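You operate a simulated robot arm through the tools that you are given. There is no shell and no other tool. Be economical: measure what you need, move in short steps, check, and stop when the job is done.

The job below is to be done with a simulated robot arm. You get a single attempt, and the scene is never put back.

JOB
Take the short cartridge out of the housing with the bigger drop; stand it on the white drip tray.
Fine: shut that housing's valve, press its relief button once, then loosen that housing's clamp and open that housing's lid; the other of the blue and grey housings stays as it is. Set down upright: what you pick out.

The check looks at the end state, three seconds after you hand in, the way a careful person would. Anything else that was tipped, shoved, dropped, spilled or broken makes it a failure. Lids that push on must go on centred and level and be pressed home; caps that screw on are set level and turned clockwise until they are tight.

ROBOT AND FRAMES
A 7-joint arm with a fingered hand on a trunk, on a base that drives. Base frame: it is fixed to the floor where the robot stands at the start and does not move with it; the origin is under the middle of the robot, x ahead of it, y to its left, z up; the surface under the hand at the start is at about z = 0.9. Lengths are in m, angles in rad, forces in N, time in s.
With the tool pointing down near the work surface it reaches from about 0.1 to 0.72 m from the robot's upright axis, wherever it stands. Its first joint turns from -1.204 to 3.002 rad. Places, roughly: blue housing [0.5, -0.2, 1]; clamp of the blue housing [0.6, -0.3, 1]; clamp of the grey housing [0.6, -0.8, 1]; grey housing [0.5, -0.7, 1]; inside of the blue housing [0.5, -0.2, 1]; lid of the blue housing [0.5, -0.2, 1.1]; relief button of the blue housing [0.5, -0.2, 1.1]; relief button of the grey housing [0.5, -0.7, 1.1]; short brown cartridge [0.5, -0.2, 1]; short brown cartridge (7x7x17 cm) [0.5, -0.2, 1]; short grey cartridge [0.5, -0.7, 1]; short grey cartridge (7x7x17 cm) [0.5, -0.7, 1]; spout lever [0.6, 0.4, 1]; valve of the blue housing [0.5, 0, 1]; valve of the grey housing [0.5, -0.5, 1]; white drip tray [0.4, -0.9, 0.9]. Payload 3.4 kg.
The tool frame sits at the grasp point between the pads (the TCP): z along the fingers, y along the line on which they close. The tips reach 0.039 m beyond it. Largest opening 0.18 m; the body of the gripper starts 0.111 m behind the TCP. The gripper is a hand of 3 fingers: y runs from the thumb to the fingers, the wrist lies at [0, 0, -0.262] in the tool frame, and closing takes about 1.5 s.
Orientation is told as [roll, pitch, yaw] about the base's x, y, z axes, in that order, counted from this pose: with the fingers straight down and closing along the base's y, the tool's x points along the base's -x, its y along +y and its z along -z.

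CONTROLS
- The arm moves only by the tool arm_command. Its argument "deltas" is a list of rows, each a list of 3 entries, a list of its own where there are three numbers: the shift along the tool's x, y, z in units of 25 mm (1.0 is 25 mm), then the turn, a rotation vector about the tool's x, y, z in units of 6 degrees (1.0 is 6 degrees), then the opening, from 0 (shut) to 1 (fully open). In form: [[[dx, dy, dz], [rx, ry, rz], jaw], ...]. A call has 1 to 8 rows; each row shifts and turns the commanded pose from where the row before left it, along the tool's axes as they then stand. A call with a number of a shift or a turn outside -1 to 1 is refused whole. A row lasts 0.2 s, in which the tool goes at most 0.05 m and 0.15 rad; a call with a longer step from one row to the next is refused whole, and so is a gripper value outside its range. A pose out of reach is approached as far as the arm can. The call stops where the force on the tool passes 90 N (or 10 N more than at its start, if that is more) or the arm is blocked; 0.2 s more then pass. The fingers move at their own pace (about 0.072 m/s each) and stop on an object; they squeeze with about 31 N. The grip force told is the motor's: it shows also when the fingers shut on nothing. Time passes only in rows, and 0.2 s behind the last, so rows that do not move let the fingers close. The reply holds the time, the measured pose of the TCP, the force on the tool along the base axes, the opening and the grip force, in the units named above and with some noise, with the torque about the TCP (base axes, N m) and any sound that the robot's microphone picked up.
- Cameras (640 x 400 px; columns grow to the right, rows downward): "scene" is now at [0.0436, -0.0515, 2.0011]; the picture's right is [-0.17, -0.99, -0.02], its down [-0.87, 0.16, -0.47] and it looks along [0.47, -0.06, -0.88] (base axes); focal length 286 px, centre (320, 200). "wrist" rides on the gripper at [0.063, -0.036, -0.128] in the tool frame; the picture's right is [0.50, 0.87, 0.00], its down [-0.75, 0.43, -0.49] and it looks along [-0.43, 0.25, 0.87] (tool axes); focal length 226 px, centre (320, 200).
- camera(camera): a new picture of that camera. It takes no simulated time.
- slide_trunk(by): slides the trunk up (or, below 0, down) by that many m; the arm and the scene camera ride with it, the base frame stays. It gives what a move gives, with no picture.
- drive_base(legs): drives the robot by 1 to 6 legs, each [ahead, left, turn to the left] in m, m and rad, along the robot's own axes; the way and the turn of a leg run together, so that a leg with both is an arc; at most 1.5 m and 3.142 rad a leg. The arm and the cameras ride along, it lands a little off, and it stops where it bumps. It gives what a move gives.
- preshape(shape): the hand has 3 fingers and takes this shape, open, in about a second: jaw (thumb against the fingers, like two jaws); tri (thumb and two fingers); tip (a fingertip pinch); poke (one finger out to press); point (the index stretched); flat (the hand flat); cup (the hand cupped); fist (a fist). The gripper value then closes the fingers along that shape, each until it touches; the sizes above hold for jaw. It gives what a move gives, with no picture.
- aim_head(pan, tilt): turns the head with the scene camera to pan (to the left, within 2.496 rad either way) and tilt (down, from -0.506 to 1.204), counted from straight ahead of the robot. It gives what a move gives.
- point_at(camera, pixels): there is no depth. For up to 12 entries [column, row, z] of the newest picture of that camera ("zoom" is the newest enlarged one), the place [x, y] in the base frame at which the ray of that pixel passes the height z, good to about 0.003 m, but the place of the scene camera against the robot may be out by one fixed shift of up to 0.018 m in any direction. It takes no simulated time.
- zoom(camera, box): a new picture of the part [left, top, right, bottom] of that camera's present view, enlarged. It takes no simulated time.
- job_done(): hands the job in; it is judged then, once.

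Keep the steps short. Do not move on a guess: measure, check each grasp and each placing, and mend mistakes. In all there are 80 turns and 52 pictures (those below and enlarged ones count). Leave the gripper open and the arm clear of the work at the hand-in unless told otherwise, and finish with a single line.

The tools are called after "Call:" as a command line: name --argument value ..., lists and objects as JSON in quotes. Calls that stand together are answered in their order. arm_command: Moves the arm, as the interface text tells. Its arguments: {"type":"object","properties":{"deltas":{"type":"array","items":{"type":"array"}}},"required":["deltas"]} The other tools are called the same way: slide_trunk (by) slides the trunk up or down; preshape (shape) gives the hand a shape; drive_base (legs) drives the base; aim_head (pan, tilt) turns the head that bears the scene camera; camera (camera) takes a picture; point_at (camera, pixels) gives the place at which the rays of pixels pass given heights; zoom (camera, box) takes an enlarged picture of a part of a camera's view; job_done () hands the job in.

At the start:

```text
time_s: 0.0
position: [0.4422, -0.1728, 1.3913]
ee_rot: [0.016, 0.002, -0.004]
contact_force: [0.1, -1.1, 0.2]
torque: [0.07, 0.01, -0.03]
grip_width: 0.1798
gripper_force: 0.0
shape: jaw
trunk travel left (down, up): [-0.475, 0.067]
robot x, y, heading: [-0.0022, -0.0054, 0.001]
head pan, tilt: [-0.166, 1.072]
```

scene: 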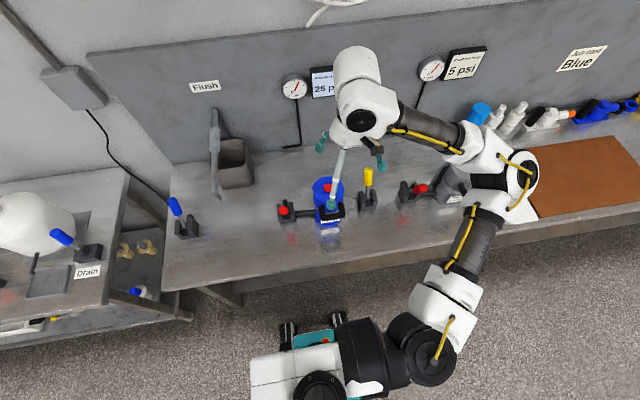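
wrist: 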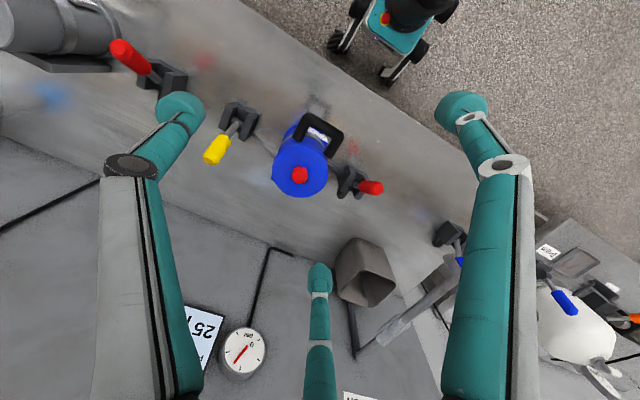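

I see two gauges with cards (about 25 and 5 psi) and a sign at the right reading "Blue". I'll zoom in to read them before moving anything.

Call:
zoom --camera "scene" --box '[270, 40, 350, 110]'

Call:
zoom --camera "scene" --box '[410, 30, 620, 130]'

Call:
zoom --camera "scene" --box '[260, 150, 480, 250]'

```text
5.71 times, centred on (310, 75) of scene
```

zoom: 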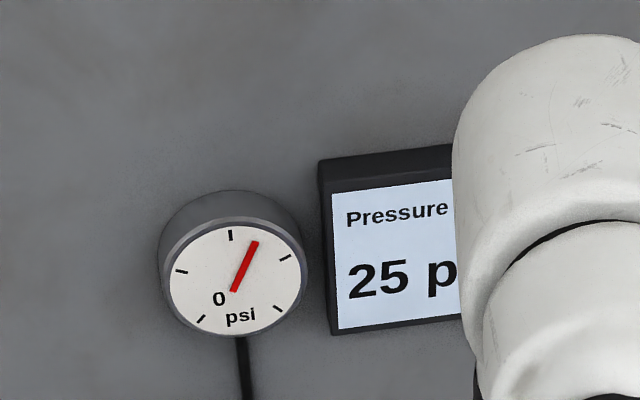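

```text
3.05 times, centred on (515, 80) of scene
```

zoom: 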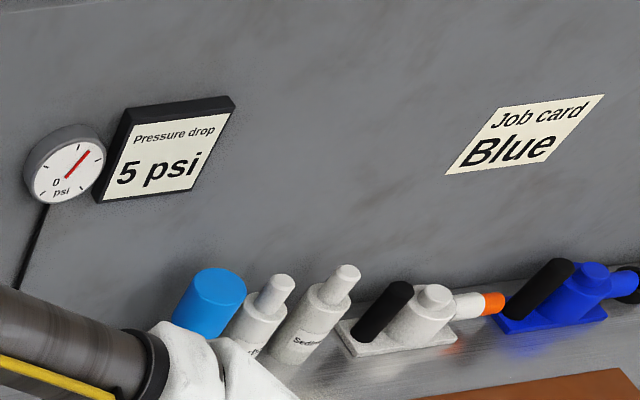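

```text
2.91 times, centred on (370, 200) of scene
```

zoom: 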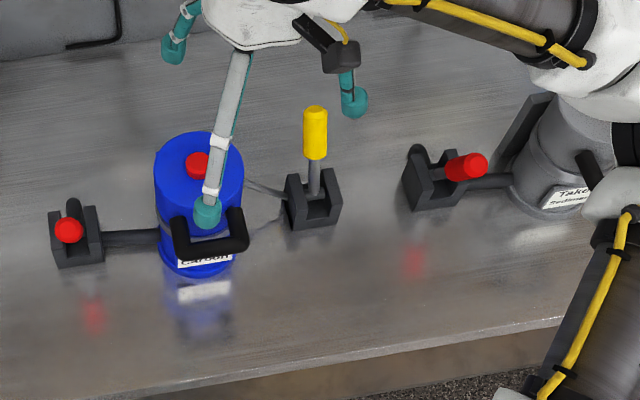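

The blue side's card reads 25 and the grey's 5 psi, so blue looks like the one. I'll check the details of the blue housing, its valve and its clamp with enlarged wrist pictures.

Call:
zoom --camera "wrist" --box '[190, 80, 400, 212]'

Call:
zoom --camera "wrist" --box '[0, 0, 240, 150]'

Call:
point_at --camera "scene" --pixels '[[327, 187, 1.1], [283, 210, 1.0], [368, 176, 1.05], [331, 212, 1.1], [283, 232, 0.9]]'

Call:
point_at --camera "wrist" --pixels '[[300, 175, 1.1], [372, 188, 1.0], [216, 150, 1.05], [328, 128, 1.1], [240, 115, 0.95], [350, 180, 0.95]]'

```text
3.03 times, centred on (295, 146) of wrist
```

zoom: 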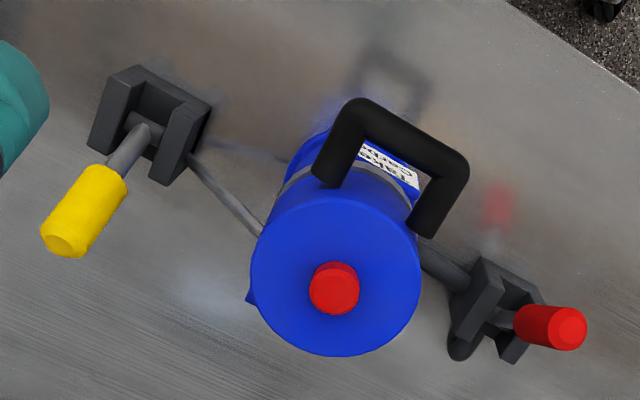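

```text
2.67 times, centred on (120, 75) of wrist
```

zoom: 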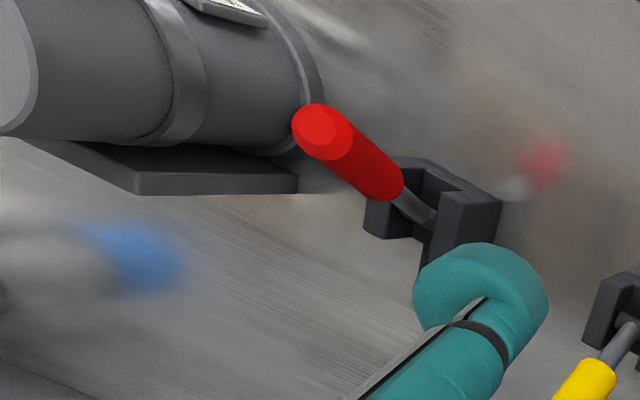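

```text
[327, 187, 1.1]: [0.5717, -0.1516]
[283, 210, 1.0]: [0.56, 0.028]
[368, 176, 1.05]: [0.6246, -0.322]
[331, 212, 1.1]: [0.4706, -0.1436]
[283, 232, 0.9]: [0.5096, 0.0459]
```

```text
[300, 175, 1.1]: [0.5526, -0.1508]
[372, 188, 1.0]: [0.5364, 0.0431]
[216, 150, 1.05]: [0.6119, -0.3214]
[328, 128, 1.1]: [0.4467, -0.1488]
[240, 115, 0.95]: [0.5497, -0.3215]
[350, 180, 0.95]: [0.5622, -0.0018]
```

I can see the blue housing, with its red button about (0.555, -0.15), handle at the front, yellow clamp lever on the right and red valve on the left. Next I'll zoom on the levers to see their direction and travel.

Call:
zoom --camera "wrist" --box '[326, 150, 406, 200]'

Call:
zoom --camera "scene" --box '[264, 160, 392, 240]'

Call:
zoom --camera "scene" --box '[390, 160, 470, 210]'

```text
8.00 times, centred on (366, 175) of wrist
```

zoom: 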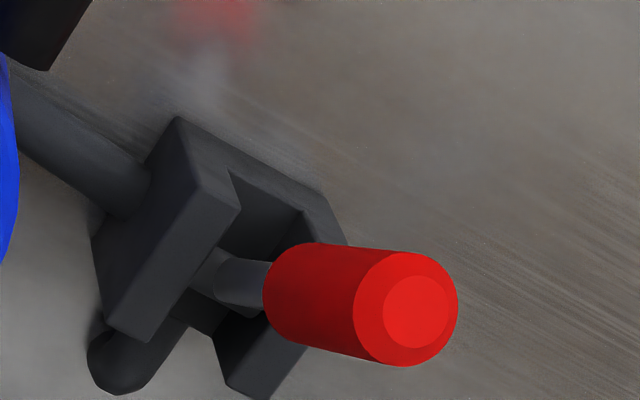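

```text
5.00 times, centred on (328, 200) of scene
```

zoom: 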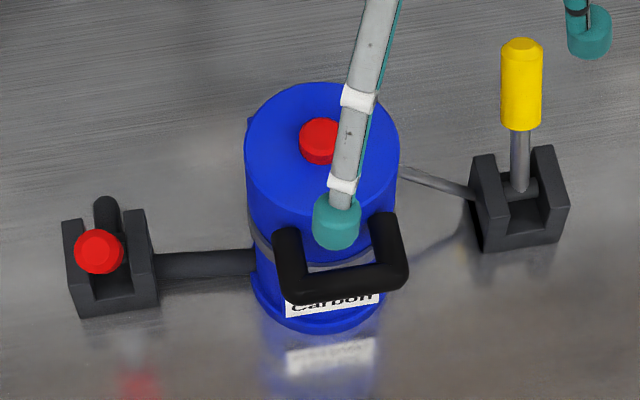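

```text
8.00 times, centred on (430, 185) of scene
```

zoom: 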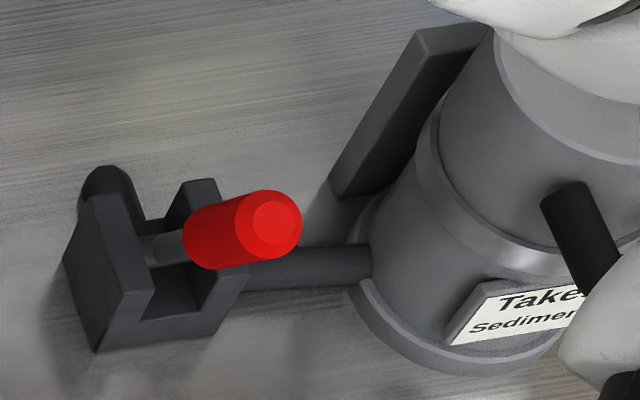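

All the levers swing in the x–z plane, because their axles run along y. To fix their heights and lean I need a second viewpoint, so I'll move the hand back, left and down, clear of everything.

Call:
arm_command --deltas '[[[0.8, 1, 0.6], [0, 0, 0], 1], [[0.8, 1, 0.8], [0, 0, 0], 1], [[0.8, 1, 1], [0, 0, 0], 1], [[0.8, 1, 1], [0, 0, 0], 1], [[0.8, 1, 1], [0, 0, 0], 1], [[0.8, 1, 1], [0, 0, 0], 1], [[0.8, 1, 1], [0, 0, 0], 1], [[0.2, 1, 1], [0, 0, 0], 1]]'

Call:
camera --camera "wrist"

Call:
camera --camera "scene"

```text
time_s: 1.8
position: [0.2951, 0.0447, 1.2082]
ee_rot: [0.005, 0.001, -0.006]
contact_force: [-0.1, 0.4, 0.6]
torque: [0.0, 0.01, -0.02]
grip_width: 0.18
gripper_force: 0.0
shape: jaw
trunk travel left (down, up): [-0.475, 0.067]
robot x, y, heading: [0.0019, -0.0054, 0.001]
head pan, tilt: [-0.166, 1.072]
```

```text
41 pictures are left
```

wrist: 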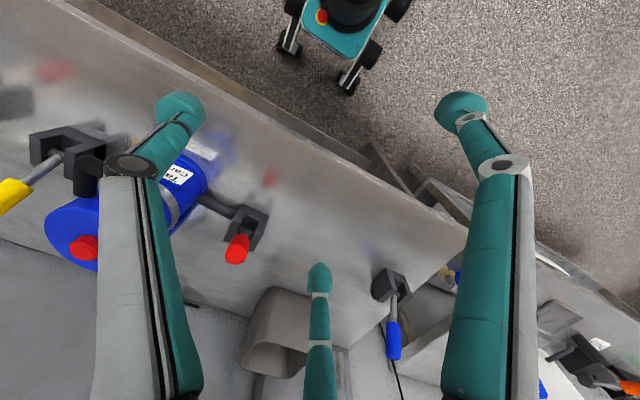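

```text
40 pictures are left
```

scene: 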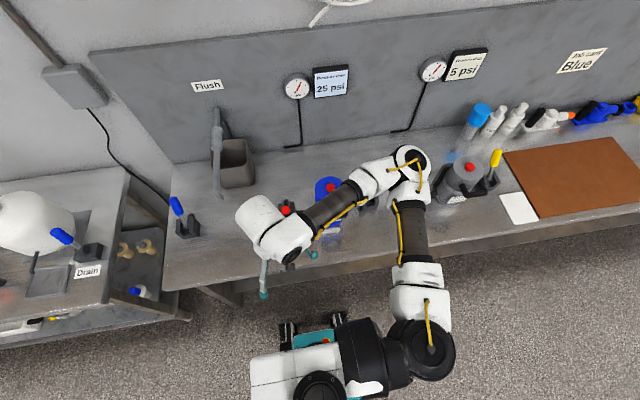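

The cards now read 25 psi above blue and 5 psi above grey, so it is blue. I'll zoom into the valve from here and measure the tray.

Call:
zoom --camera "wrist" --box '[180, 170, 308, 250]'

Call:
zoom --camera "scene" --box '[420, 130, 580, 230]'

Call:
point_at --camera "wrist" --pixels '[[236, 255, 1.0], [236, 255, 1.05], [84, 249, 1.1], [84, 249, 1.15], [8, 196, 1.05], [8, 196, 1.1], [243, 222, 0.95], [243, 222, 1.0]]'

Call:
point_at --camera "scene" --pixels '[[498, 194, 0.92], [527, 193, 0.92], [539, 219, 0.92], [513, 224, 0.92], [470, 168, 1.12], [495, 157, 1.1], [285, 210, 1.0]]'

```text
5.00 times, centred on (244, 210) of wrist
```

zoom: 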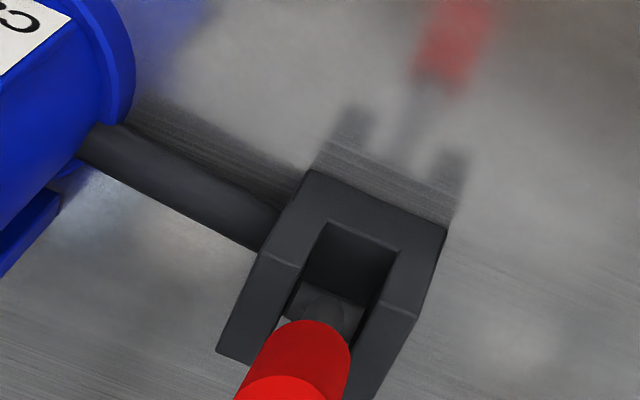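

```text
4.00 times, centred on (500, 180) of scene
```

zoom: 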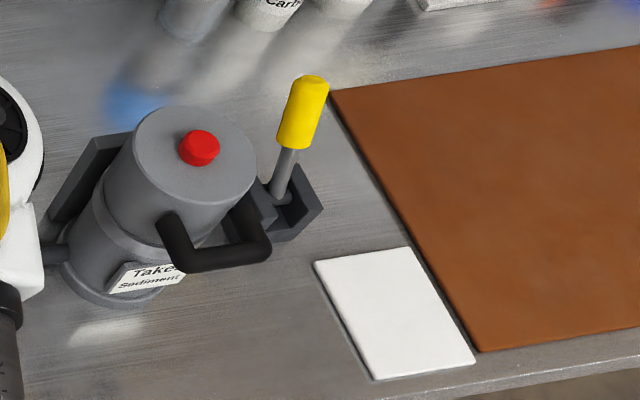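

```text
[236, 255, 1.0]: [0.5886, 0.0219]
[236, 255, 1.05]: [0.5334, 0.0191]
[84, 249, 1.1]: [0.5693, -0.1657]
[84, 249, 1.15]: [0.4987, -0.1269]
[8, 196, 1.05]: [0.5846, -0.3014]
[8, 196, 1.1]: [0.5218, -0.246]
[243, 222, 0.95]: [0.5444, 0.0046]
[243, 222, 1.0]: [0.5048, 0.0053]
```

```text
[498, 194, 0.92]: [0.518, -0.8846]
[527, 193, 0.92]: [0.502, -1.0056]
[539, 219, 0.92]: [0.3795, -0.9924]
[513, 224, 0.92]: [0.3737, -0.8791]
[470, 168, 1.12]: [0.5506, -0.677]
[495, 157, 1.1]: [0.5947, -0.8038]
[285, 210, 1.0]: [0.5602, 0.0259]
```

Triangulating the two views puts the valve lever tip at about (0.517, 0.015, 1.065) and its pivot near (0.56, 0.005, 0.95). It leans toward the robot, while the clamp levers lean away. I'll try the poke shape and check where the finger sits.

Call:
preshape --shape "poke"

Call:
camera --camera "wrist"

Call:
zoom --camera "scene" --box '[224, 170, 352, 250]'

```text
time_s: 2.7
position: [0.2952, 0.0476, 1.2077]
ee_rot: [0.0, 0.0, -0.002]
contact_force: [0.2, 0.0, 1.0]
torque: [-0.03, 0.01, 0.0]
grip_width: 0.0
gripper_force: 0.0
shape: poke
trunk travel left (down, up): [-0.475, 0.067]
robot x, y, heading: [-0.0009, -0.0083, 0.0]
head pan, tilt: [-0.166, 1.072]
```

```text
37 pictures are left
```

wrist: 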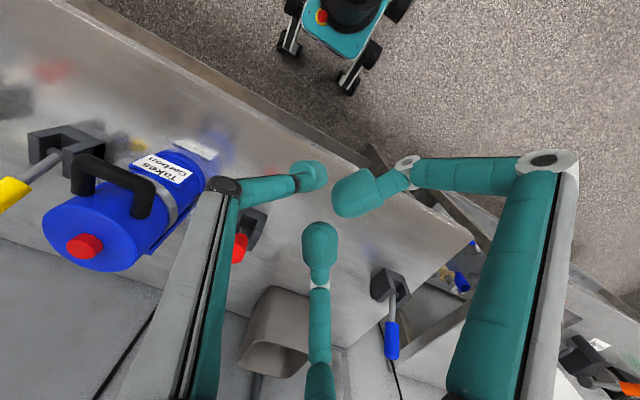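

```text
5.00 times, centred on (288, 210) of scene
```

zoom: 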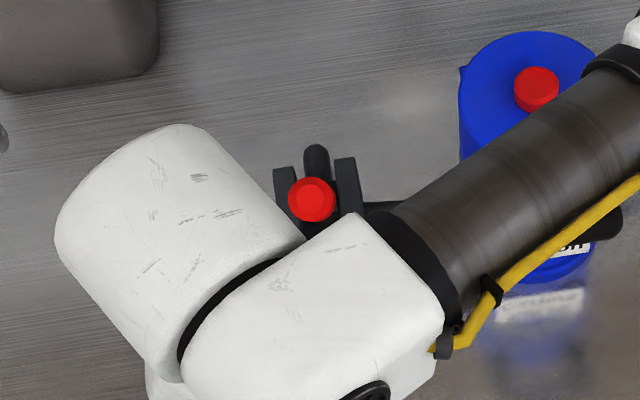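

In the poke shape all the fingertips meet near the TCP, so I have a usable prodding finger. I'll move to just in front of the valve knob, at x≈0.455 and y≈0.015, still high.

Call:
arm_command --deltas '[[[-0.9, -0.2, 0.3], [0, 0, 0], 0], [[-0.9, -0.2, 0.3], [0, 0, 0], 0], [[-0.9, -0.2, 0.3], [0, 0, 0], 0], [[-0.9, -0.2, 0.3], [0, 0, 0], 0], [[-0.9, -0.2, 0.3], [0, 0, 0], 0], [[-0.9, -0.2, 0.3], [0, 0, 0], 0], [[-0.9, -0.1, 0.3], [0, 0, 0], 0]]'

Call:
camera --camera "wrist"

```text
time_s: 4.3
position: [0.4567, 0.0104, 1.1563]
ee_rot: [0.005, 0.002, -0.006]
contact_force: [-0.1, -0.1, -0.2]
torque: [0.04, 0.0, 0.02]
grip_width: 0.0
gripper_force: 30.8
shape: jaw
trunk travel left (down, up): [-0.475, 0.067]
robot x, y, heading: [0.0004, -0.0038, -0.001]
head pan, tilt: [-0.166, 1.072]
```

```text
35 pictures are left
```

wrist: 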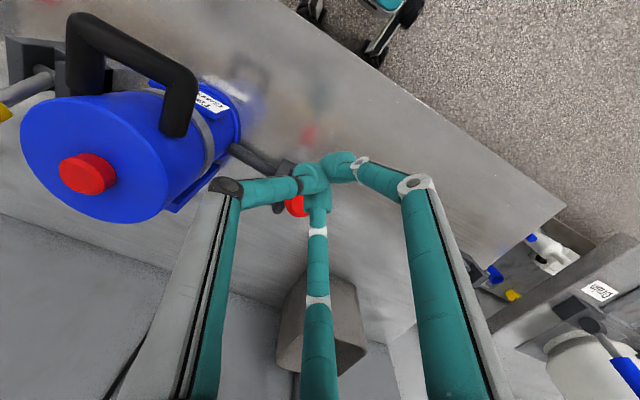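

The fingers are shut to a point and the red knob shows just behind them at (297, 205). I'll lower by about 0.09 m in front of the knob, then push ahead slowly, watching the force.

Call:
arm_command --deltas '[[[0, 0.05, 0.9], [0, 0, 0], 0], [[0, 0.05, 0.9], [0, 0, 0], 0], [[0, 0.05, 0.9], [0, 0, 0], 0], [[0, 0, 0.9], [0, 0, 0], 0], [[-0.5, 0, 0], [0, 0, 0], 0], [[-0.5, 0, 0], [0, 0, 0], 0], [[-0.5, 0, 0], [0, 0, 0], 0], [[-0.5, 0, 0], [0, 0, 0], 0]]'

Call:
zoom --camera "wrist" --box '[220, 120, 420, 245]'

```text
time_s: 6.1
position: [0.5019, 0.0231, 1.0683]
ee_rot: [-0.001, -0.002, -0.003]
contact_force: [-5.6, 6.1, 5.0]
torque: [0.17, -0.05, 0.21]
grip_width: 0.0
gripper_force: 31.2
shape: jaw
trunk travel left (down, up): [-0.475, 0.067]
robot x, y, heading: [-0.0013, -0.0015, 0.002]
head pan, tilt: [-0.166, 1.072]
```

```text
3.20 times, centred on (320, 182) of wrist
```

zoom: 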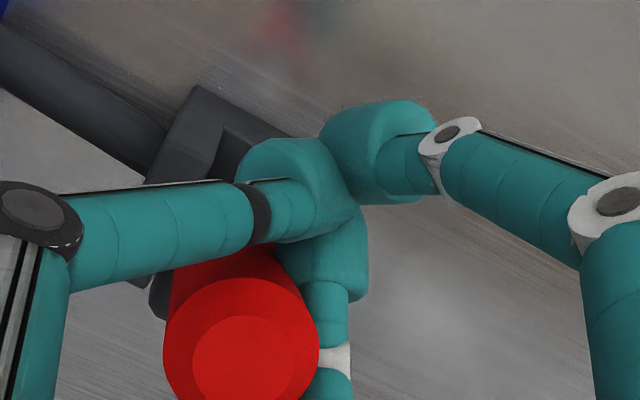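

The knob sits snugly in the notch between the thumb and the rear finger, with about 6 N on it. I'll keep pushing ahead in small steps.

Call:
arm_command --deltas '[[[-0.5, -0.1, 0], [0, 0, 0], 0], [[-0.5, -0.1, 0], [0, 0, 0], 0], [[-0.5, 0, 0], [0, 0, 0], 0], [[-0.5, 0, 0], [0, 0, 0], 0]]'

Call:
zoom --camera "wrist" --box '[220, 120, 420, 245]'

```text
time_s: 7.1
position: [0.5548, 0.0208, 1.0651]
ee_rot: [-0.005, 0.0, -0.003]
contact_force: [-1.8, 11.0, 7.6]
torque: [-0.25, -0.07, 0.14]
grip_width: 0.0
gripper_force: 30.4
shape: jaw
trunk travel left (down, up): [-0.475, 0.067]
robot x, y, heading: [0.0031, -0.0059, -0.003]
head pan, tilt: [-0.166, 1.072]
```

```text
3.20 times, centred on (320, 182) of wrist
```

zoom: 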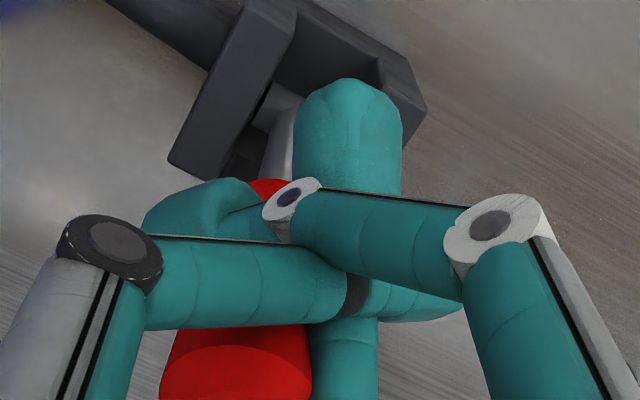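

The lever is moving over ahead with the hand. I'll continue gently.

Call:
arm_command --deltas '[[[-0.5, 0, 0.1], [0, 0, 0], 0], [[-0.5, 0, 0.1], [0, 0, 0], 0], [[-0.5, 0, 0.1], [0, 0, 0], 0]]'

Call:
camera --camera "wrist"

```text
time_s: 7.9
position: [0.5894, 0.0159, 1.059]
ee_rot: [-0.003, 0.001, -0.004]
contact_force: [-2.4, 0.8, 0.0]
torque: [0.03, -0.01, 0.03]
grip_width: 0.0
gripper_force: 31.1
shape: jaw
trunk travel left (down, up): [-0.475, 0.067]
robot x, y, heading: [-0.0023, -0.0029, -0.002]
head pan, tilt: [-0.166, 1.072]
```

```text
32 pictures are left
```

wrist: 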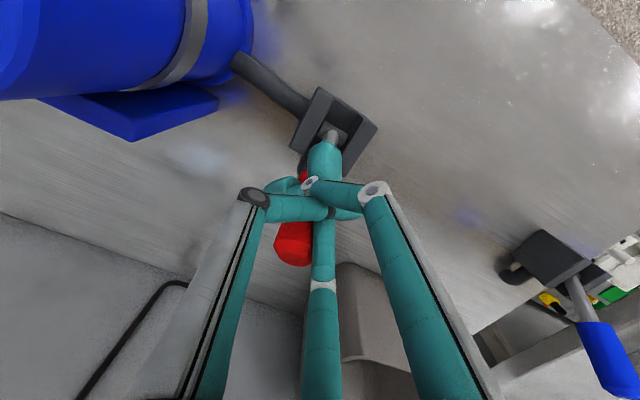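

No resistance so far, and the lever is past vertical. I'll push on until I feel the stop.

Call:
arm_command --deltas '[[[-0.5, 0, 0.2], [0, 0, 0], 0], [[-0.5, 0, 0.2], [0, 0, 0], 0], [[-0.5, 0, 0.2], [0, 0, 0], 0]]'

Call:
camera --camera "wrist"

```text
time_s: 8.6
position: [0.5956, 0.0225, 1.0541]
ee_rot: [-0.004, 0.022, 0.022]
contact_force: [-76.2, -15.7, 48.9]
torque: [-0.11, -0.23, -0.28]
grip_width: 0.0002
gripper_force: 31.4
shape: jaw
trunk travel left (down, up): [-0.475, 0.067]
robot x, y, heading: [-0.0022, -0.0013, -0.006]
head pan, tilt: [-0.166, 1.072]
stopped in row 3: the force on the tool passed its limit at 100 N (the readings are from after the stop); the commanded pose is now the measured one
```

```text
31 pictures are left
```

wrist: 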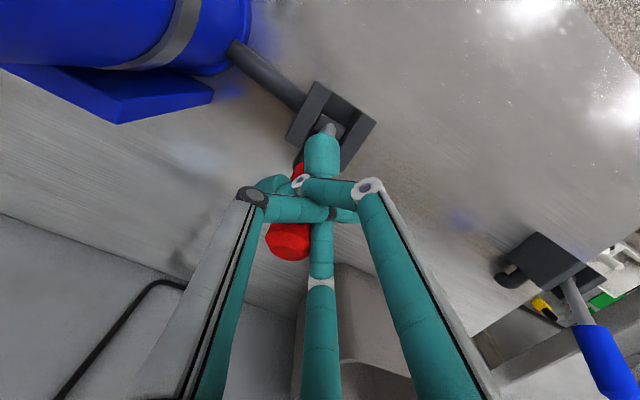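

It met a hard stop at about 100 N. I'll back off toward the robot, then rise and look at the lever.

Call:
arm_command --deltas '[[[0.5, 0, 0], [0, 0, 0], 0], [[1, 0, 0], [0, 0, 0], 0], [[1, 0, 0], [0, 0, 0], 0], [[1, 0.3, -0.5], [0, 0, 0], 0], [[0.5, 0.5, -1], [0, 0, 0], 0], [[0.5, 0.5, -1], [0, 0, 0], 0], [[0.5, 0.5, -1], [0, 0, 0], 0], [[0.5, 0.5, -1], [0, 0, 0], 0]]'

Call:
camera --camera "wrist"

Call:
zoom --camera "scene" --box '[244, 150, 404, 250]'

```text
time_s: 10.4
position: [0.4761, 0.0785, 1.1618]
ee_rot: [-0.005, 0.021, 0.01]
contact_force: [0.3, -0.4, 0.2]
torque: [-0.02, 0.02, 0.0]
grip_width: 0.0001
gripper_force: 31.1
shape: jaw
trunk travel left (down, up): [-0.475, 0.067]
robot x, y, heading: [-0.0008, -0.0058, -0.006]
head pan, tilt: [-0.166, 1.072]
```

```text
30 pictures are left
```

wrist: 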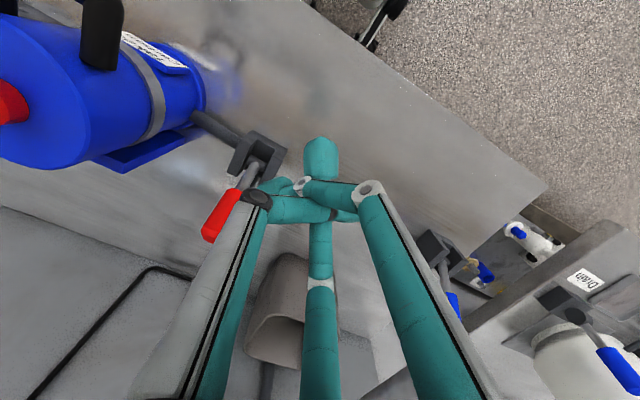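

```text
4.00 times, centred on (324, 200) of scene
```

zoom: 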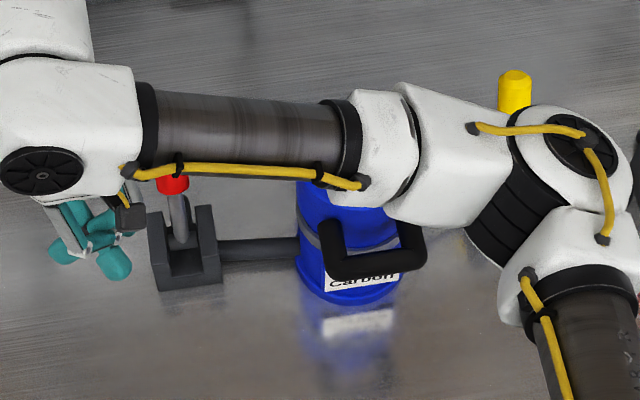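

The valve lever now leans well away, and the reaction force (-76, +49) fits a stop at about 33° past vertical, so the valve is shut. Next is the relief button at about (0.546, -0.153, 1.117). I'll rise and move over toward it.

Call:
arm_command --deltas '[[[0, 0, -1], [0, 0, 0], 0], [[0, 0, -1], [0, 0, 0], 0], [[0, -0.8, -1], [0, 0, 0], 0], [[0, -1, -0.4], [0, 0, 0], 0], [[-0.2, -1, 0], [0, 0, 0], 0], [[-0.3, -1, 0], [0, 0, 0], 0], [[-0.3, -1, 0], [0, 0, 0], 0], [[-0.3, -1, 0], [0, 0, 0], 0]]'

Call:
preshape --shape "poke"

Call:
arm_command --deltas '[[[-0.4, -1, 0], [0, 0, 0], 1], [[-0.4, -1, 0], [0, 0, 0], 1], [[-0.4, -1, 0], [0, 0, 0], 1], [[-0.2, -0.4, 0], [0, 0, 0], 1]]'

Call:
camera --camera "wrist"

```text
time_s: 12.2
position: [0.5103, -0.0655, 1.2466]
ee_rot: [-0.002, 0.022, 0.01]
contact_force: [0.2, 0.0, 0.3]
torque: [0.02, -0.01, -0.02]
grip_width: 0.0
gripper_force: 30.7
shape: jaw
trunk travel left (down, up): [-0.475, 0.067]
robot x, y, heading: [-0.0017, -0.0044, -0.002]
head pan, tilt: [-0.166, 1.072]
```

```text
time_s: 13.1
position: [0.511, -0.0639, 1.2458]
ee_rot: [-0.006, 0.023, 0.01]
contact_force: [0.0, -0.4, -0.3]
torque: [-0.03, 0.0, 0.0]
grip_width: 0.0001
gripper_force: 0.1
shape: poke
trunk travel left (down, up): [-0.475, 0.067]
robot x, y, heading: [-0.001, -0.0042, -0.003]
head pan, tilt: [-0.166, 1.072]
```

```text
time_s: 14.1
position: [0.5429, -0.149, 1.2458]
ee_rot: [-0.004, 0.02, 0.009]
contact_force: [0.0, 0.0, 0.1]
torque: [0.01, -0.01, 0.02]
grip_width: 0.0002
gripper_force: 0.0
shape: poke
trunk travel left (down, up): [-0.475, 0.067]
robot x, y, heading: [-0.0002, -0.0016, 0.0]
head pan, tilt: [-0.166, 1.072]
```

```text
28 pictures are left
```

wrist: 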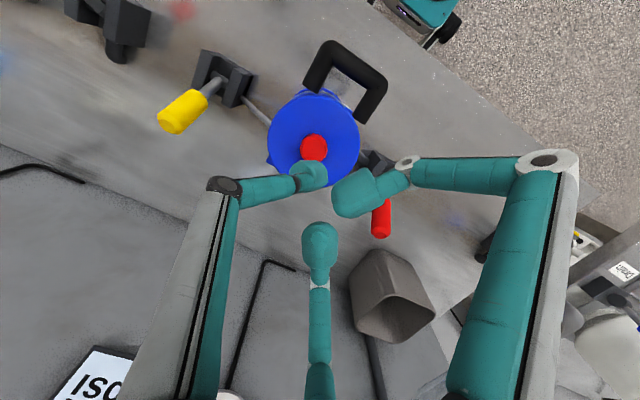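

The poke shape holds with the opening at 1. I'll check from the scene camera which fingertip is lowest.

Call:
zoom --camera "scene" --box '[264, 130, 392, 210]'

Call:
zoom --camera "wrist" --box '[240, 120, 400, 220]'

```text
5.00 times, centred on (328, 170) of scene
```

zoom: 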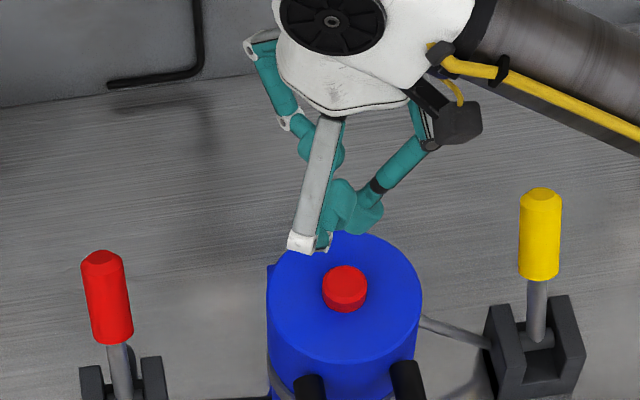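

```text
4.00 times, centred on (320, 170) of wrist
```

zoom: 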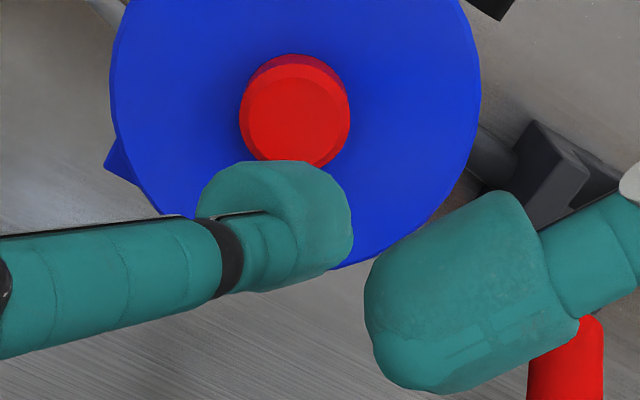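

The valve lever now mirrors the clamp lever's lean, so it is shut. The poke tips are ambiguous, so I'll try the "point" shape, which stretches one finger.

Call:
preshape --shape "point"

Call:
camera --camera "wrist"

Call:
zoom --camera "scene" --box '[264, 130, 392, 210]'

```text
time_s: 15.0
position: [0.5429, -0.1471, 1.2458]
ee_rot: [-0.005, 0.024, 0.011]
contact_force: [-0.1, -0.3, 0.5]
torque: [-0.01, 0.01, 0.0]
grip_width: 0.0001
gripper_force: 0.0
shape: point
trunk travel left (down, up): [-0.475, 0.067]
robot x, y, heading: [-0.0004, -0.0056, -0.001]
head pan, tilt: [-0.166, 1.072]
```

```text
25 pictures are left
```

wrist: 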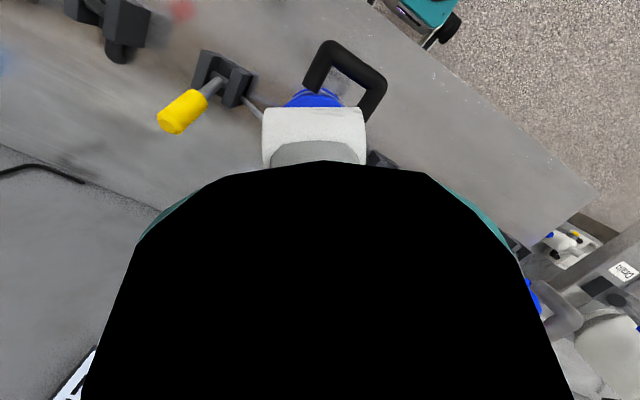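

```text
5.00 times, centred on (328, 170) of scene
```

zoom: 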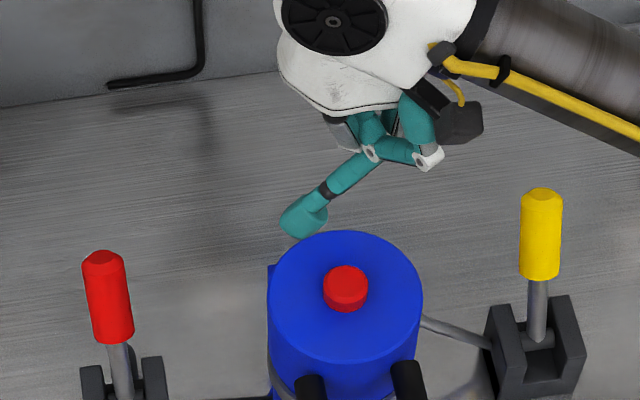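

"Point" curls the finger off to the side, so it's no use here. A closed fingertip pinch ("tip") should give one centred point, so I'll try that.

Call:
preshape --shape "tip"

Call:
arm_command --deltas '[[[0, 0, 0], [0, 0, 0], 0], [[0, 0, 0], [0, 0, 0], 0], [[0, 0, 0], [0, 0, 0], 0], [[0, 0, 0], [0, 0, 0], 0], [[0, 0, 0], [0, 0, 0], 0], [[0, 0, 0], [0, 0, 0], 0], [[0, 0, 0], [0, 0, 0], 0]]'

Call:
camera --camera "wrist"

Call:
zoom --camera "scene" --box '[264, 130, 392, 210]'

```text
time_s: 15.9
position: [0.5432, -0.1477, 1.2445]
ee_rot: [-0.006, 0.023, 0.011]
contact_force: [-0.6, 0.0, 0.9]
torque: [0.01, 0.01, -0.01]
grip_width: 0.1799
gripper_force: 0.0
shape: tip
trunk travel left (down, up): [-0.475, 0.067]
robot x, y, heading: [-0.0024, -0.0012, 0.001]
head pan, tilt: [-0.166, 1.072]
```

```text
time_s: 17.5
position: [0.5432, -0.1473, 1.2449]
ee_rot: [-0.005, 0.022, 0.011]
contact_force: [-0.4, 0.9, 0.0]
torque: [0.0, -0.01, 0.02]
grip_width: 0.0001
gripper_force: 24.7
shape: tip
trunk travel left (down, up): [-0.475, 0.067]
robot x, y, heading: [-0.0014, -0.0048, -0.004]
head pan, tilt: [-0.166, 1.072]
```

```text
23 pictures are left
```

wrist: 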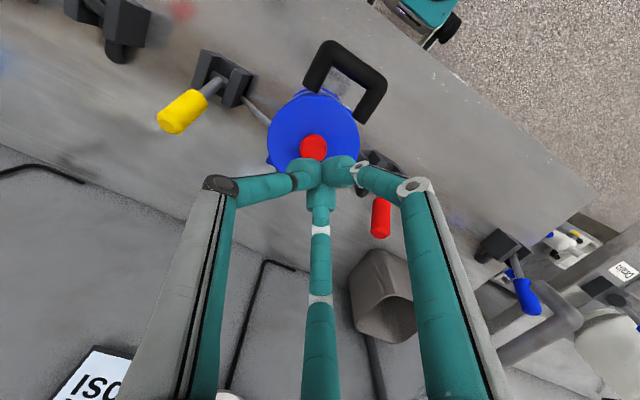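

```text
5.00 times, centred on (328, 170) of scene
```

zoom: 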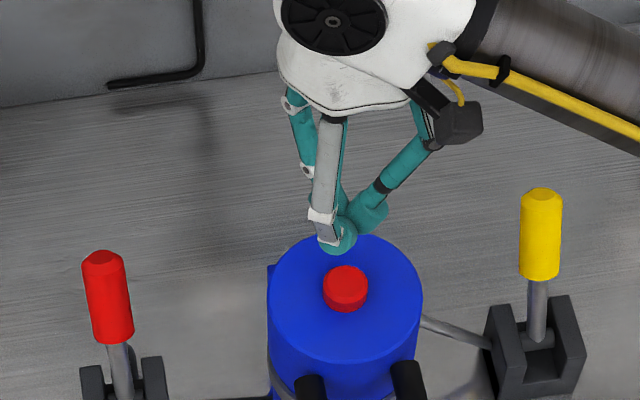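

The fingertips now meet in a compact point right over the button, which shows at (313, 147) below them. I'll shift 5 mm right and go down 0.07 m, stopping short of contact.

Call:
arm_command --deltas '[[[-0.1, -0.2, 0.7], [0, 0, 0], 0], [[0, 0, 0.7], [0, 0, 0], 0], [[0, 0, 0.7], [0, 0, 0], 0], [[0, 0, 0.6], [0, 0, 0], 0]]'

Call:
zoom --camera "wrist" --box '[240, 120, 400, 220]'

Call:
zoom --camera "scene" --box '[296, 155, 360, 195]'

```text
time_s: 18.5
position: [0.5461, -0.1523, 1.1768]
ee_rot: [-0.006, 0.021, 0.01]
contact_force: [-0.2, 0.6, -0.1]
torque: [-0.01, 0.0, 0.0]
grip_width: 0.0001
gripper_force: 30.6
shape: tip
trunk travel left (down, up): [-0.475, 0.067]
robot x, y, heading: [-0.0018, -0.0027, 0.002]
head pan, tilt: [-0.166, 1.072]
```

```text
4.00 times, centred on (320, 170) of wrist
```

zoom: 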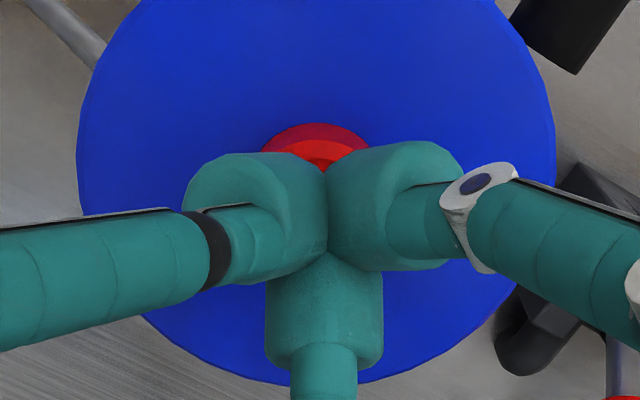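

```text
10.00 times, centred on (328, 175) of scene
```

zoom: 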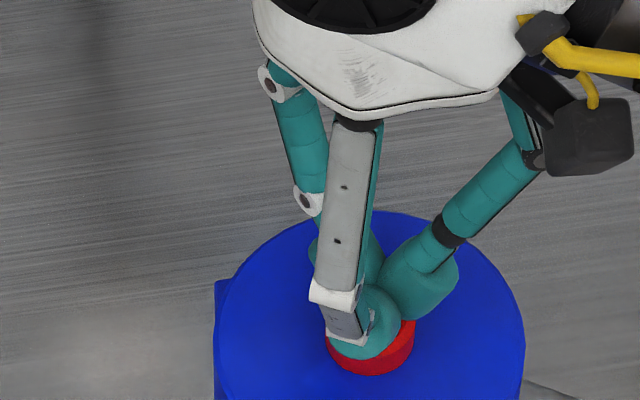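

The tips are right over the button with its rim showing in front. I'll press down slowly.

Call:
arm_command --deltas '[[[0, 0, 0.2], [0, 0, 0], 0], [[0, 0, 0.2], [0, 0, 0], 0], [[0, 0, 0.2], [0, 0, 0], 0], [[0, 0, 0.2], [0, 0, 0], 0]]'

```text
time_s: 19.5
position: [0.5437, -0.1531, 1.1571]
ee_rot: [-0.006, 0.02, 0.011]
contact_force: [0.4, -0.7, 2.9]
torque: [0.0, -0.03, 0.0]
grip_width: 0.0001
gripper_force: 30.7
shape: tip
trunk travel left (down, up): [-0.475, 0.067]
robot x, y, heading: [0.0013, -0.0013, 0.001]
head pan, tilt: [-0.166, 1.072]
heard: click
```

There was a click, so the button is pressed once. I'll lift straight up.

Call:
arm_command --deltas '[[[0, 0, -0.8], [0, 0, 0], 0], [[0, 0, -1], [0, 0, 0], 0], [[0, 0, -1], [0, 0, 0], 0], [[0, 0, -1], [0, 0, 0], 0]]'

Call:
zoom --camera "wrist" --box '[120, 20, 400, 195]'

Call:
point_at --camera "wrist" --pixels '[[172, 122, 1.05], [172, 122, 1.0], [230, 75, 0.95], [350, 60, 1.1]]'

```text
time_s: 20.5
position: [0.5463, -0.1539, 1.2524]
ee_rot: [-0.005, 0.024, 0.011]
contact_force: [0.2, 0.4, 0.5]
torque: [0.02, -0.02, 0.01]
grip_width: 0.0
gripper_force: 30.9
shape: tip
trunk travel left (down, up): [-0.475, 0.067]
robot x, y, heading: [0.0023, 0.0009, 0.002]
head pan, tilt: [-0.166, 1.072]
```

```text
2.29 times, centred on (260, 108) of wrist
```

zoom: 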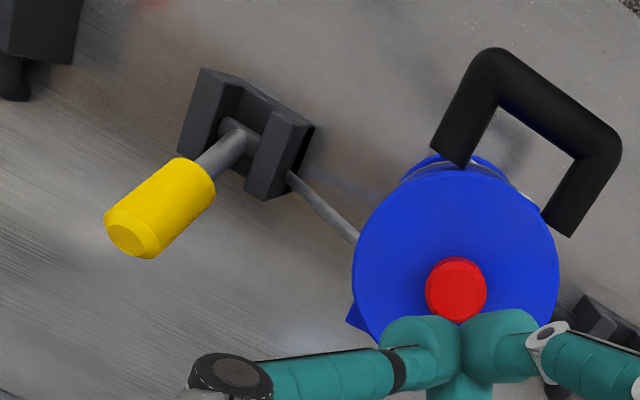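

```text
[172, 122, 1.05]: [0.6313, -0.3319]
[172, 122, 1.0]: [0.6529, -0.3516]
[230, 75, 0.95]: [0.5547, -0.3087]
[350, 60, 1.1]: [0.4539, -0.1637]
```

The yellow clamp lever leans away with its knob near (0.62, -0.325, 1.05). I'll move the hand over it half open, so the fingers can cage the knob.

Call:
arm_command --deltas '[[[-0.4, -0.9, 0], [0, 0, 0], 0.3], [[-0.4, -0.9, 0], [0, 0, 0], 0.5], [[-0.4, -1, 0], [0, 0, 0], 0.5], [[-0.4, -1, 0], [0, 0, 0], 0.5], [[-0.4, -1, 0], [0, 0, 0], 0.5], [[-0.4, -1, 0], [0, 0, 0], 0.5], [[-0.4, -1, 0.4], [0, 0, 0], 0.5], [[0, 0, 0.6], [0, 0, 0], 0.5]]'

Call:
camera --camera "wrist"

```text
time_s: 22.3
position: [0.6182, -0.323, 1.2263]
ee_rot: [-0.004, 0.021, 0.011]
contact_force: [-0.2, 0.8, 0.3]
torque: [0.01, -0.03, 0.03]
grip_width: 0.0893
gripper_force: 0.1
shape: tip
trunk travel left (down, up): [-0.475, 0.067]
robot x, y, heading: [0.0015, -0.0013, 0.001]
head pan, tilt: [-0.166, 1.072]
```

```text
18 pictures are left
```

wrist: 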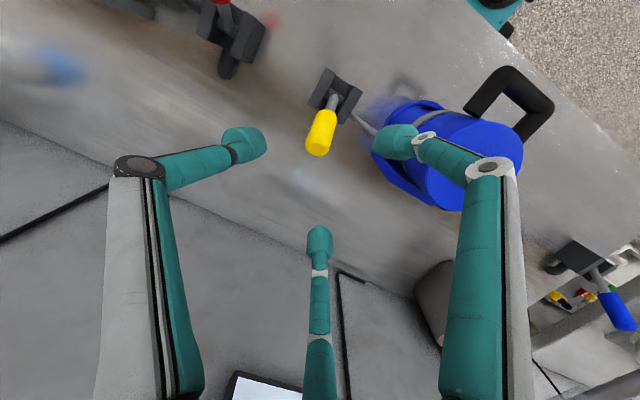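

The knob shows at about (320, 135), centred between the three fingers. I'll lower around it.

Call:
arm_command --deltas '[[[0, 0.05, 0.9], [0, 0, 0], 0.5], [[0, 0.05, 0.9], [0, 0, 0], 0.5], [[0, 0, 0.9], [0, 0, 0], 0.5], [[0, 0, 0.9], [0, 0, 0], 0.5], [[0, 0, 0.9], [0, 0, 0], 0.5], [[0, 0, 0.9], [0, 0, 0], 0.5], [[0, 0, 0.9], [0, 0, 0], 0.5]]'

Call:
arm_command --deltas '[[[0, 0, 0.2], [0, 0, 0], 0.1], [[0, 0, 0.2], [0, 0, 0], 0.1], [[0, 0, 0.2], [0, 0, 0], 0.1], [[0, 0, 0], [0, 0, 0], 0.1], [[0, 0, 0], [0, 0, 0], 0.1], [[0, 0, 0], [0, 0, 0], 0.1]]'

Call:
camera --camera "wrist"

```text
time_s: 23.9
position: [0.6157, -0.3213, 1.0677]
ee_rot: [-0.006, 0.024, 0.01]
contact_force: [0.1, 0.1, -0.8]
torque: [0.0, -0.03, 0.01]
grip_width: 0.0894
gripper_force: 0.0
shape: tip
trunk travel left (down, up): [-0.475, 0.067]
robot x, y, heading: [-0.0047, -0.0048, 0.001]
head pan, tilt: [-0.166, 1.072]
```

```text
time_s: 25.3
position: [0.6147, -0.3214, 1.0535]
ee_rot: [-0.005, 0.021, 0.012]
contact_force: [1.4, 3.8, 1.6]
torque: [0.24, 0.2, 0.11]
grip_width: 0.0231
gripper_force: 31.0
shape: tip
trunk travel left (down, up): [-0.475, 0.067]
robot x, y, heading: [-0.0022, -0.0043, 0.002]
head pan, tilt: [-0.166, 1.072]
```

```text
17 pictures are left
```

wrist: 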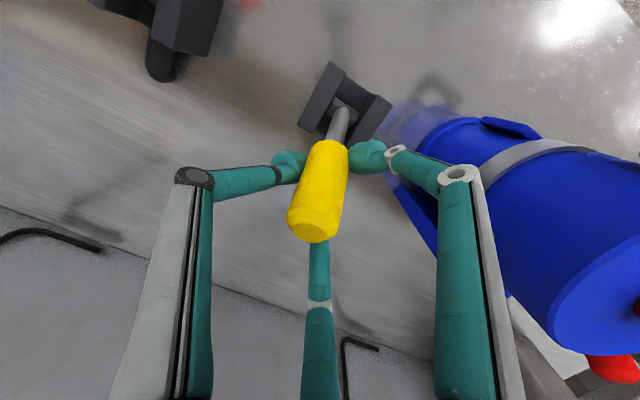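

The knob is gripped at 23 mm. I'll draw it toward the robot on a shallow arc.

Call:
arm_command --deltas '[[[0.5, 0, -0.25], [0, 0, 0], 0.1], [[0.5, 0, -0.2], [0, 0, 0], 0.1], [[0.5, 0, -0.1], [0, 0, 0], 0.1], [[0.5, 0, -0.05], [0, 0, 0], 0.1], [[0.5, 0, 0.05], [0, 0, 0], 0.1]]'

Call:
arm_command --deltas '[[[0.5, 0, 0.1], [0, 0, 0], 0.1], [[0.5, 0, 0.2], [0, 0, 0], 0.1], [[0.5, 0, 0.25], [0, 0, 0], 0.1], [[0.5, 0, 0.25], [0, 0, 0], 0.1]]'

Call:
camera --camera "wrist"

```text
time_s: 26.5
position: [0.5524, -0.3212, 1.0668]
ee_rot: [-0.005, 0.027, 0.011]
contact_force: [9.7, 5.8, -20.9]
torque: [-0.03, -0.82, 0.04]
grip_width: 0.0187
gripper_force: 31.5
shape: tip
trunk travel left (down, up): [-0.475, 0.067]
robot x, y, heading: [0.0, 0.0, -0.003]
head pan, tilt: [-0.166, 1.072]
```

```text
time_s: 27.3
position: [0.5369, -0.3214, 1.0776]
ee_rot: [-0.006, -0.049, -0.005]
contact_force: [45.4, -4.3, -4.7]
torque: [-0.25, -1.5, 0.33]
grip_width: 0.0129
gripper_force: 31.0
shape: tip
trunk travel left (down, up): [-0.475, 0.067]
robot x, y, heading: [-0.0003, -0.0038, 0.006]
head pan, tilt: [-0.166, 1.072]
stopped in row 3: the force on the tool passed its limit at 99 N (the readings are from after the stop); the commanded pose is now the measured one
```

```text
16 pictures are left
```

wrist: 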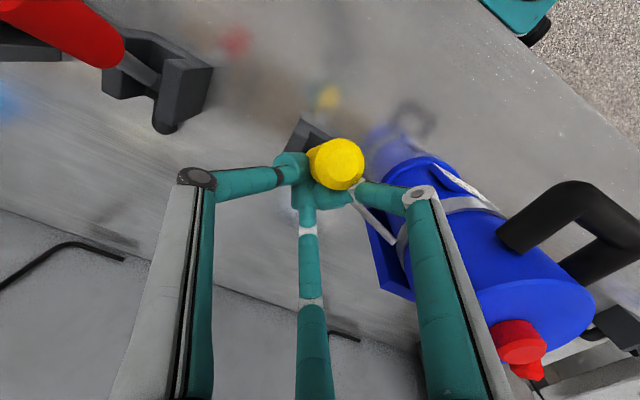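

The lever came over and hit a firm stop, with its tip now near x≈0.51, which matches the valve's original lean. I'll release, rise and look.

Call:
arm_command --deltas '[[[0, 0, 0], [0, 0, 0], 0.5], [[0, 0, 0], [0, 0, 0], 0.5], [[0, 0, 0], [0, 0, 0], 0.5], [[0, 0, -0.5], [0, 0.4, 0], 0.5], [[0, 0, -1], [0, 0.3, 0], 0.5], [[0, 0, -1], [0, 0, 0], 0.5], [[0, 0, -1], [0, 0, 0], 0.5], [[0, 0, -1], [0, 0, 0], 0.5]]'

Call:
arm_command --deltas '[[[0.8, 0, -1], [0, 0, 0], 0.5], [[0.8, 0, -1], [0, 0, 0], 0.5], [[0.8, 0, 0], [0, 0, 0], 0.5], [[0.8, 0, 0], [0, 0, 0], 0.5]]'

Call:
camera --camera "wrist"

Call:
zoom --camera "scene" --box '[264, 150, 392, 230]'

```text
time_s: 29.1
position: [0.531, -0.3195, 1.1882]
ee_rot: [-0.006, 0.039, -0.001]
contact_force: [-0.2, 0.8, -0.1]
torque: [-0.01, 0.01, 0.01]
grip_width: 0.0893
gripper_force: 0.1
shape: tip
trunk travel left (down, up): [-0.475, 0.067]
robot x, y, heading: [-0.0038, -0.0045, -0.001]
head pan, tilt: [-0.166, 1.072]
```

```text
time_s: 30.1
position: [0.4515, -0.3193, 1.2418]
ee_rot: [-0.008, 0.037, -0.003]
contact_force: [0.0, -0.3, 0.0]
torque: [-0.05, -0.02, 0.02]
grip_width: 0.0892
gripper_force: 0.1
shape: tip
trunk travel left (down, up): [-0.475, 0.067]
robot x, y, heading: [0.0009, -0.0039, 0.002]
head pan, tilt: [-0.166, 1.072]
```

```text
15 pictures are left
```

wrist: 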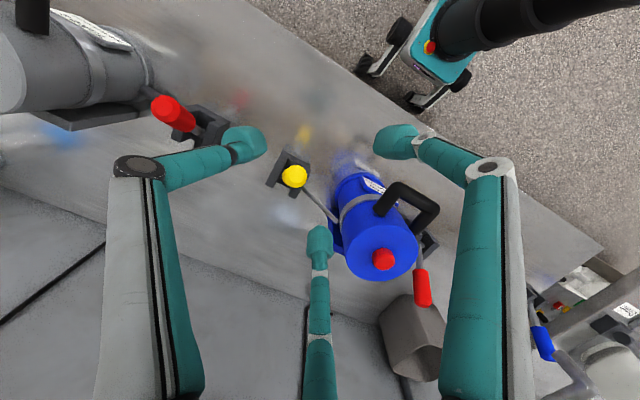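

```text
5.00 times, centred on (328, 190) of scene
```

zoom: 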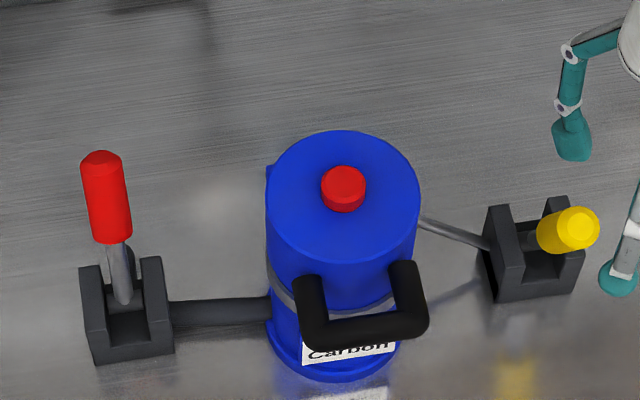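

The clamp lever now leans toward the robot and its rod is slack. Next is the lid's black handle, so I'll measure its height from this view against the earlier one.

Call:
zoom --camera "wrist" --box '[340, 160, 468, 240]'

Call:
point_at --camera "wrist" --pixels '[[405, 188, 1.05], [405, 188, 1.1], [434, 210, 1.05], [434, 210, 1.1], [384, 258, 1.117], [420, 200, 1.05], [420, 200, 1.1]]'

Call:
point_at --camera "scene" --pixels '[[337, 216, 1.05], [337, 216, 1.1], [333, 188, 1.117]]'

```text
5.00 times, centred on (404, 200) of wrist
```

zoom: 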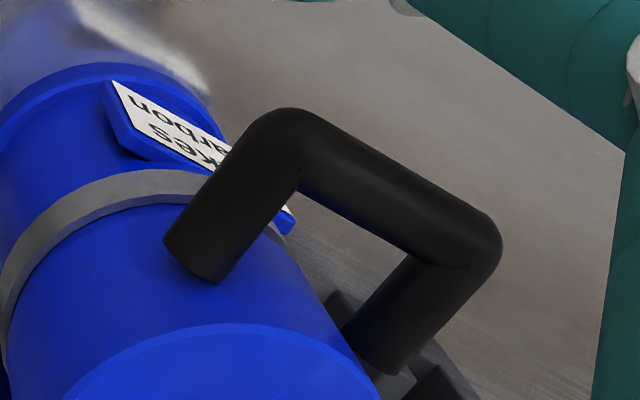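

```text
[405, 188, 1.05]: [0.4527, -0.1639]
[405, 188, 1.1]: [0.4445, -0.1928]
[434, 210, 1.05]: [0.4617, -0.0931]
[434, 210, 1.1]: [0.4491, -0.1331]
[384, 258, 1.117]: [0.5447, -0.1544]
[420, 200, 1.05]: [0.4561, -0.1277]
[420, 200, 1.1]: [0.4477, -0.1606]
```

```text
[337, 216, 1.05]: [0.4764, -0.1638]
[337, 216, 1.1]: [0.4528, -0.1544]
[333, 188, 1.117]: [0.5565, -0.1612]
```

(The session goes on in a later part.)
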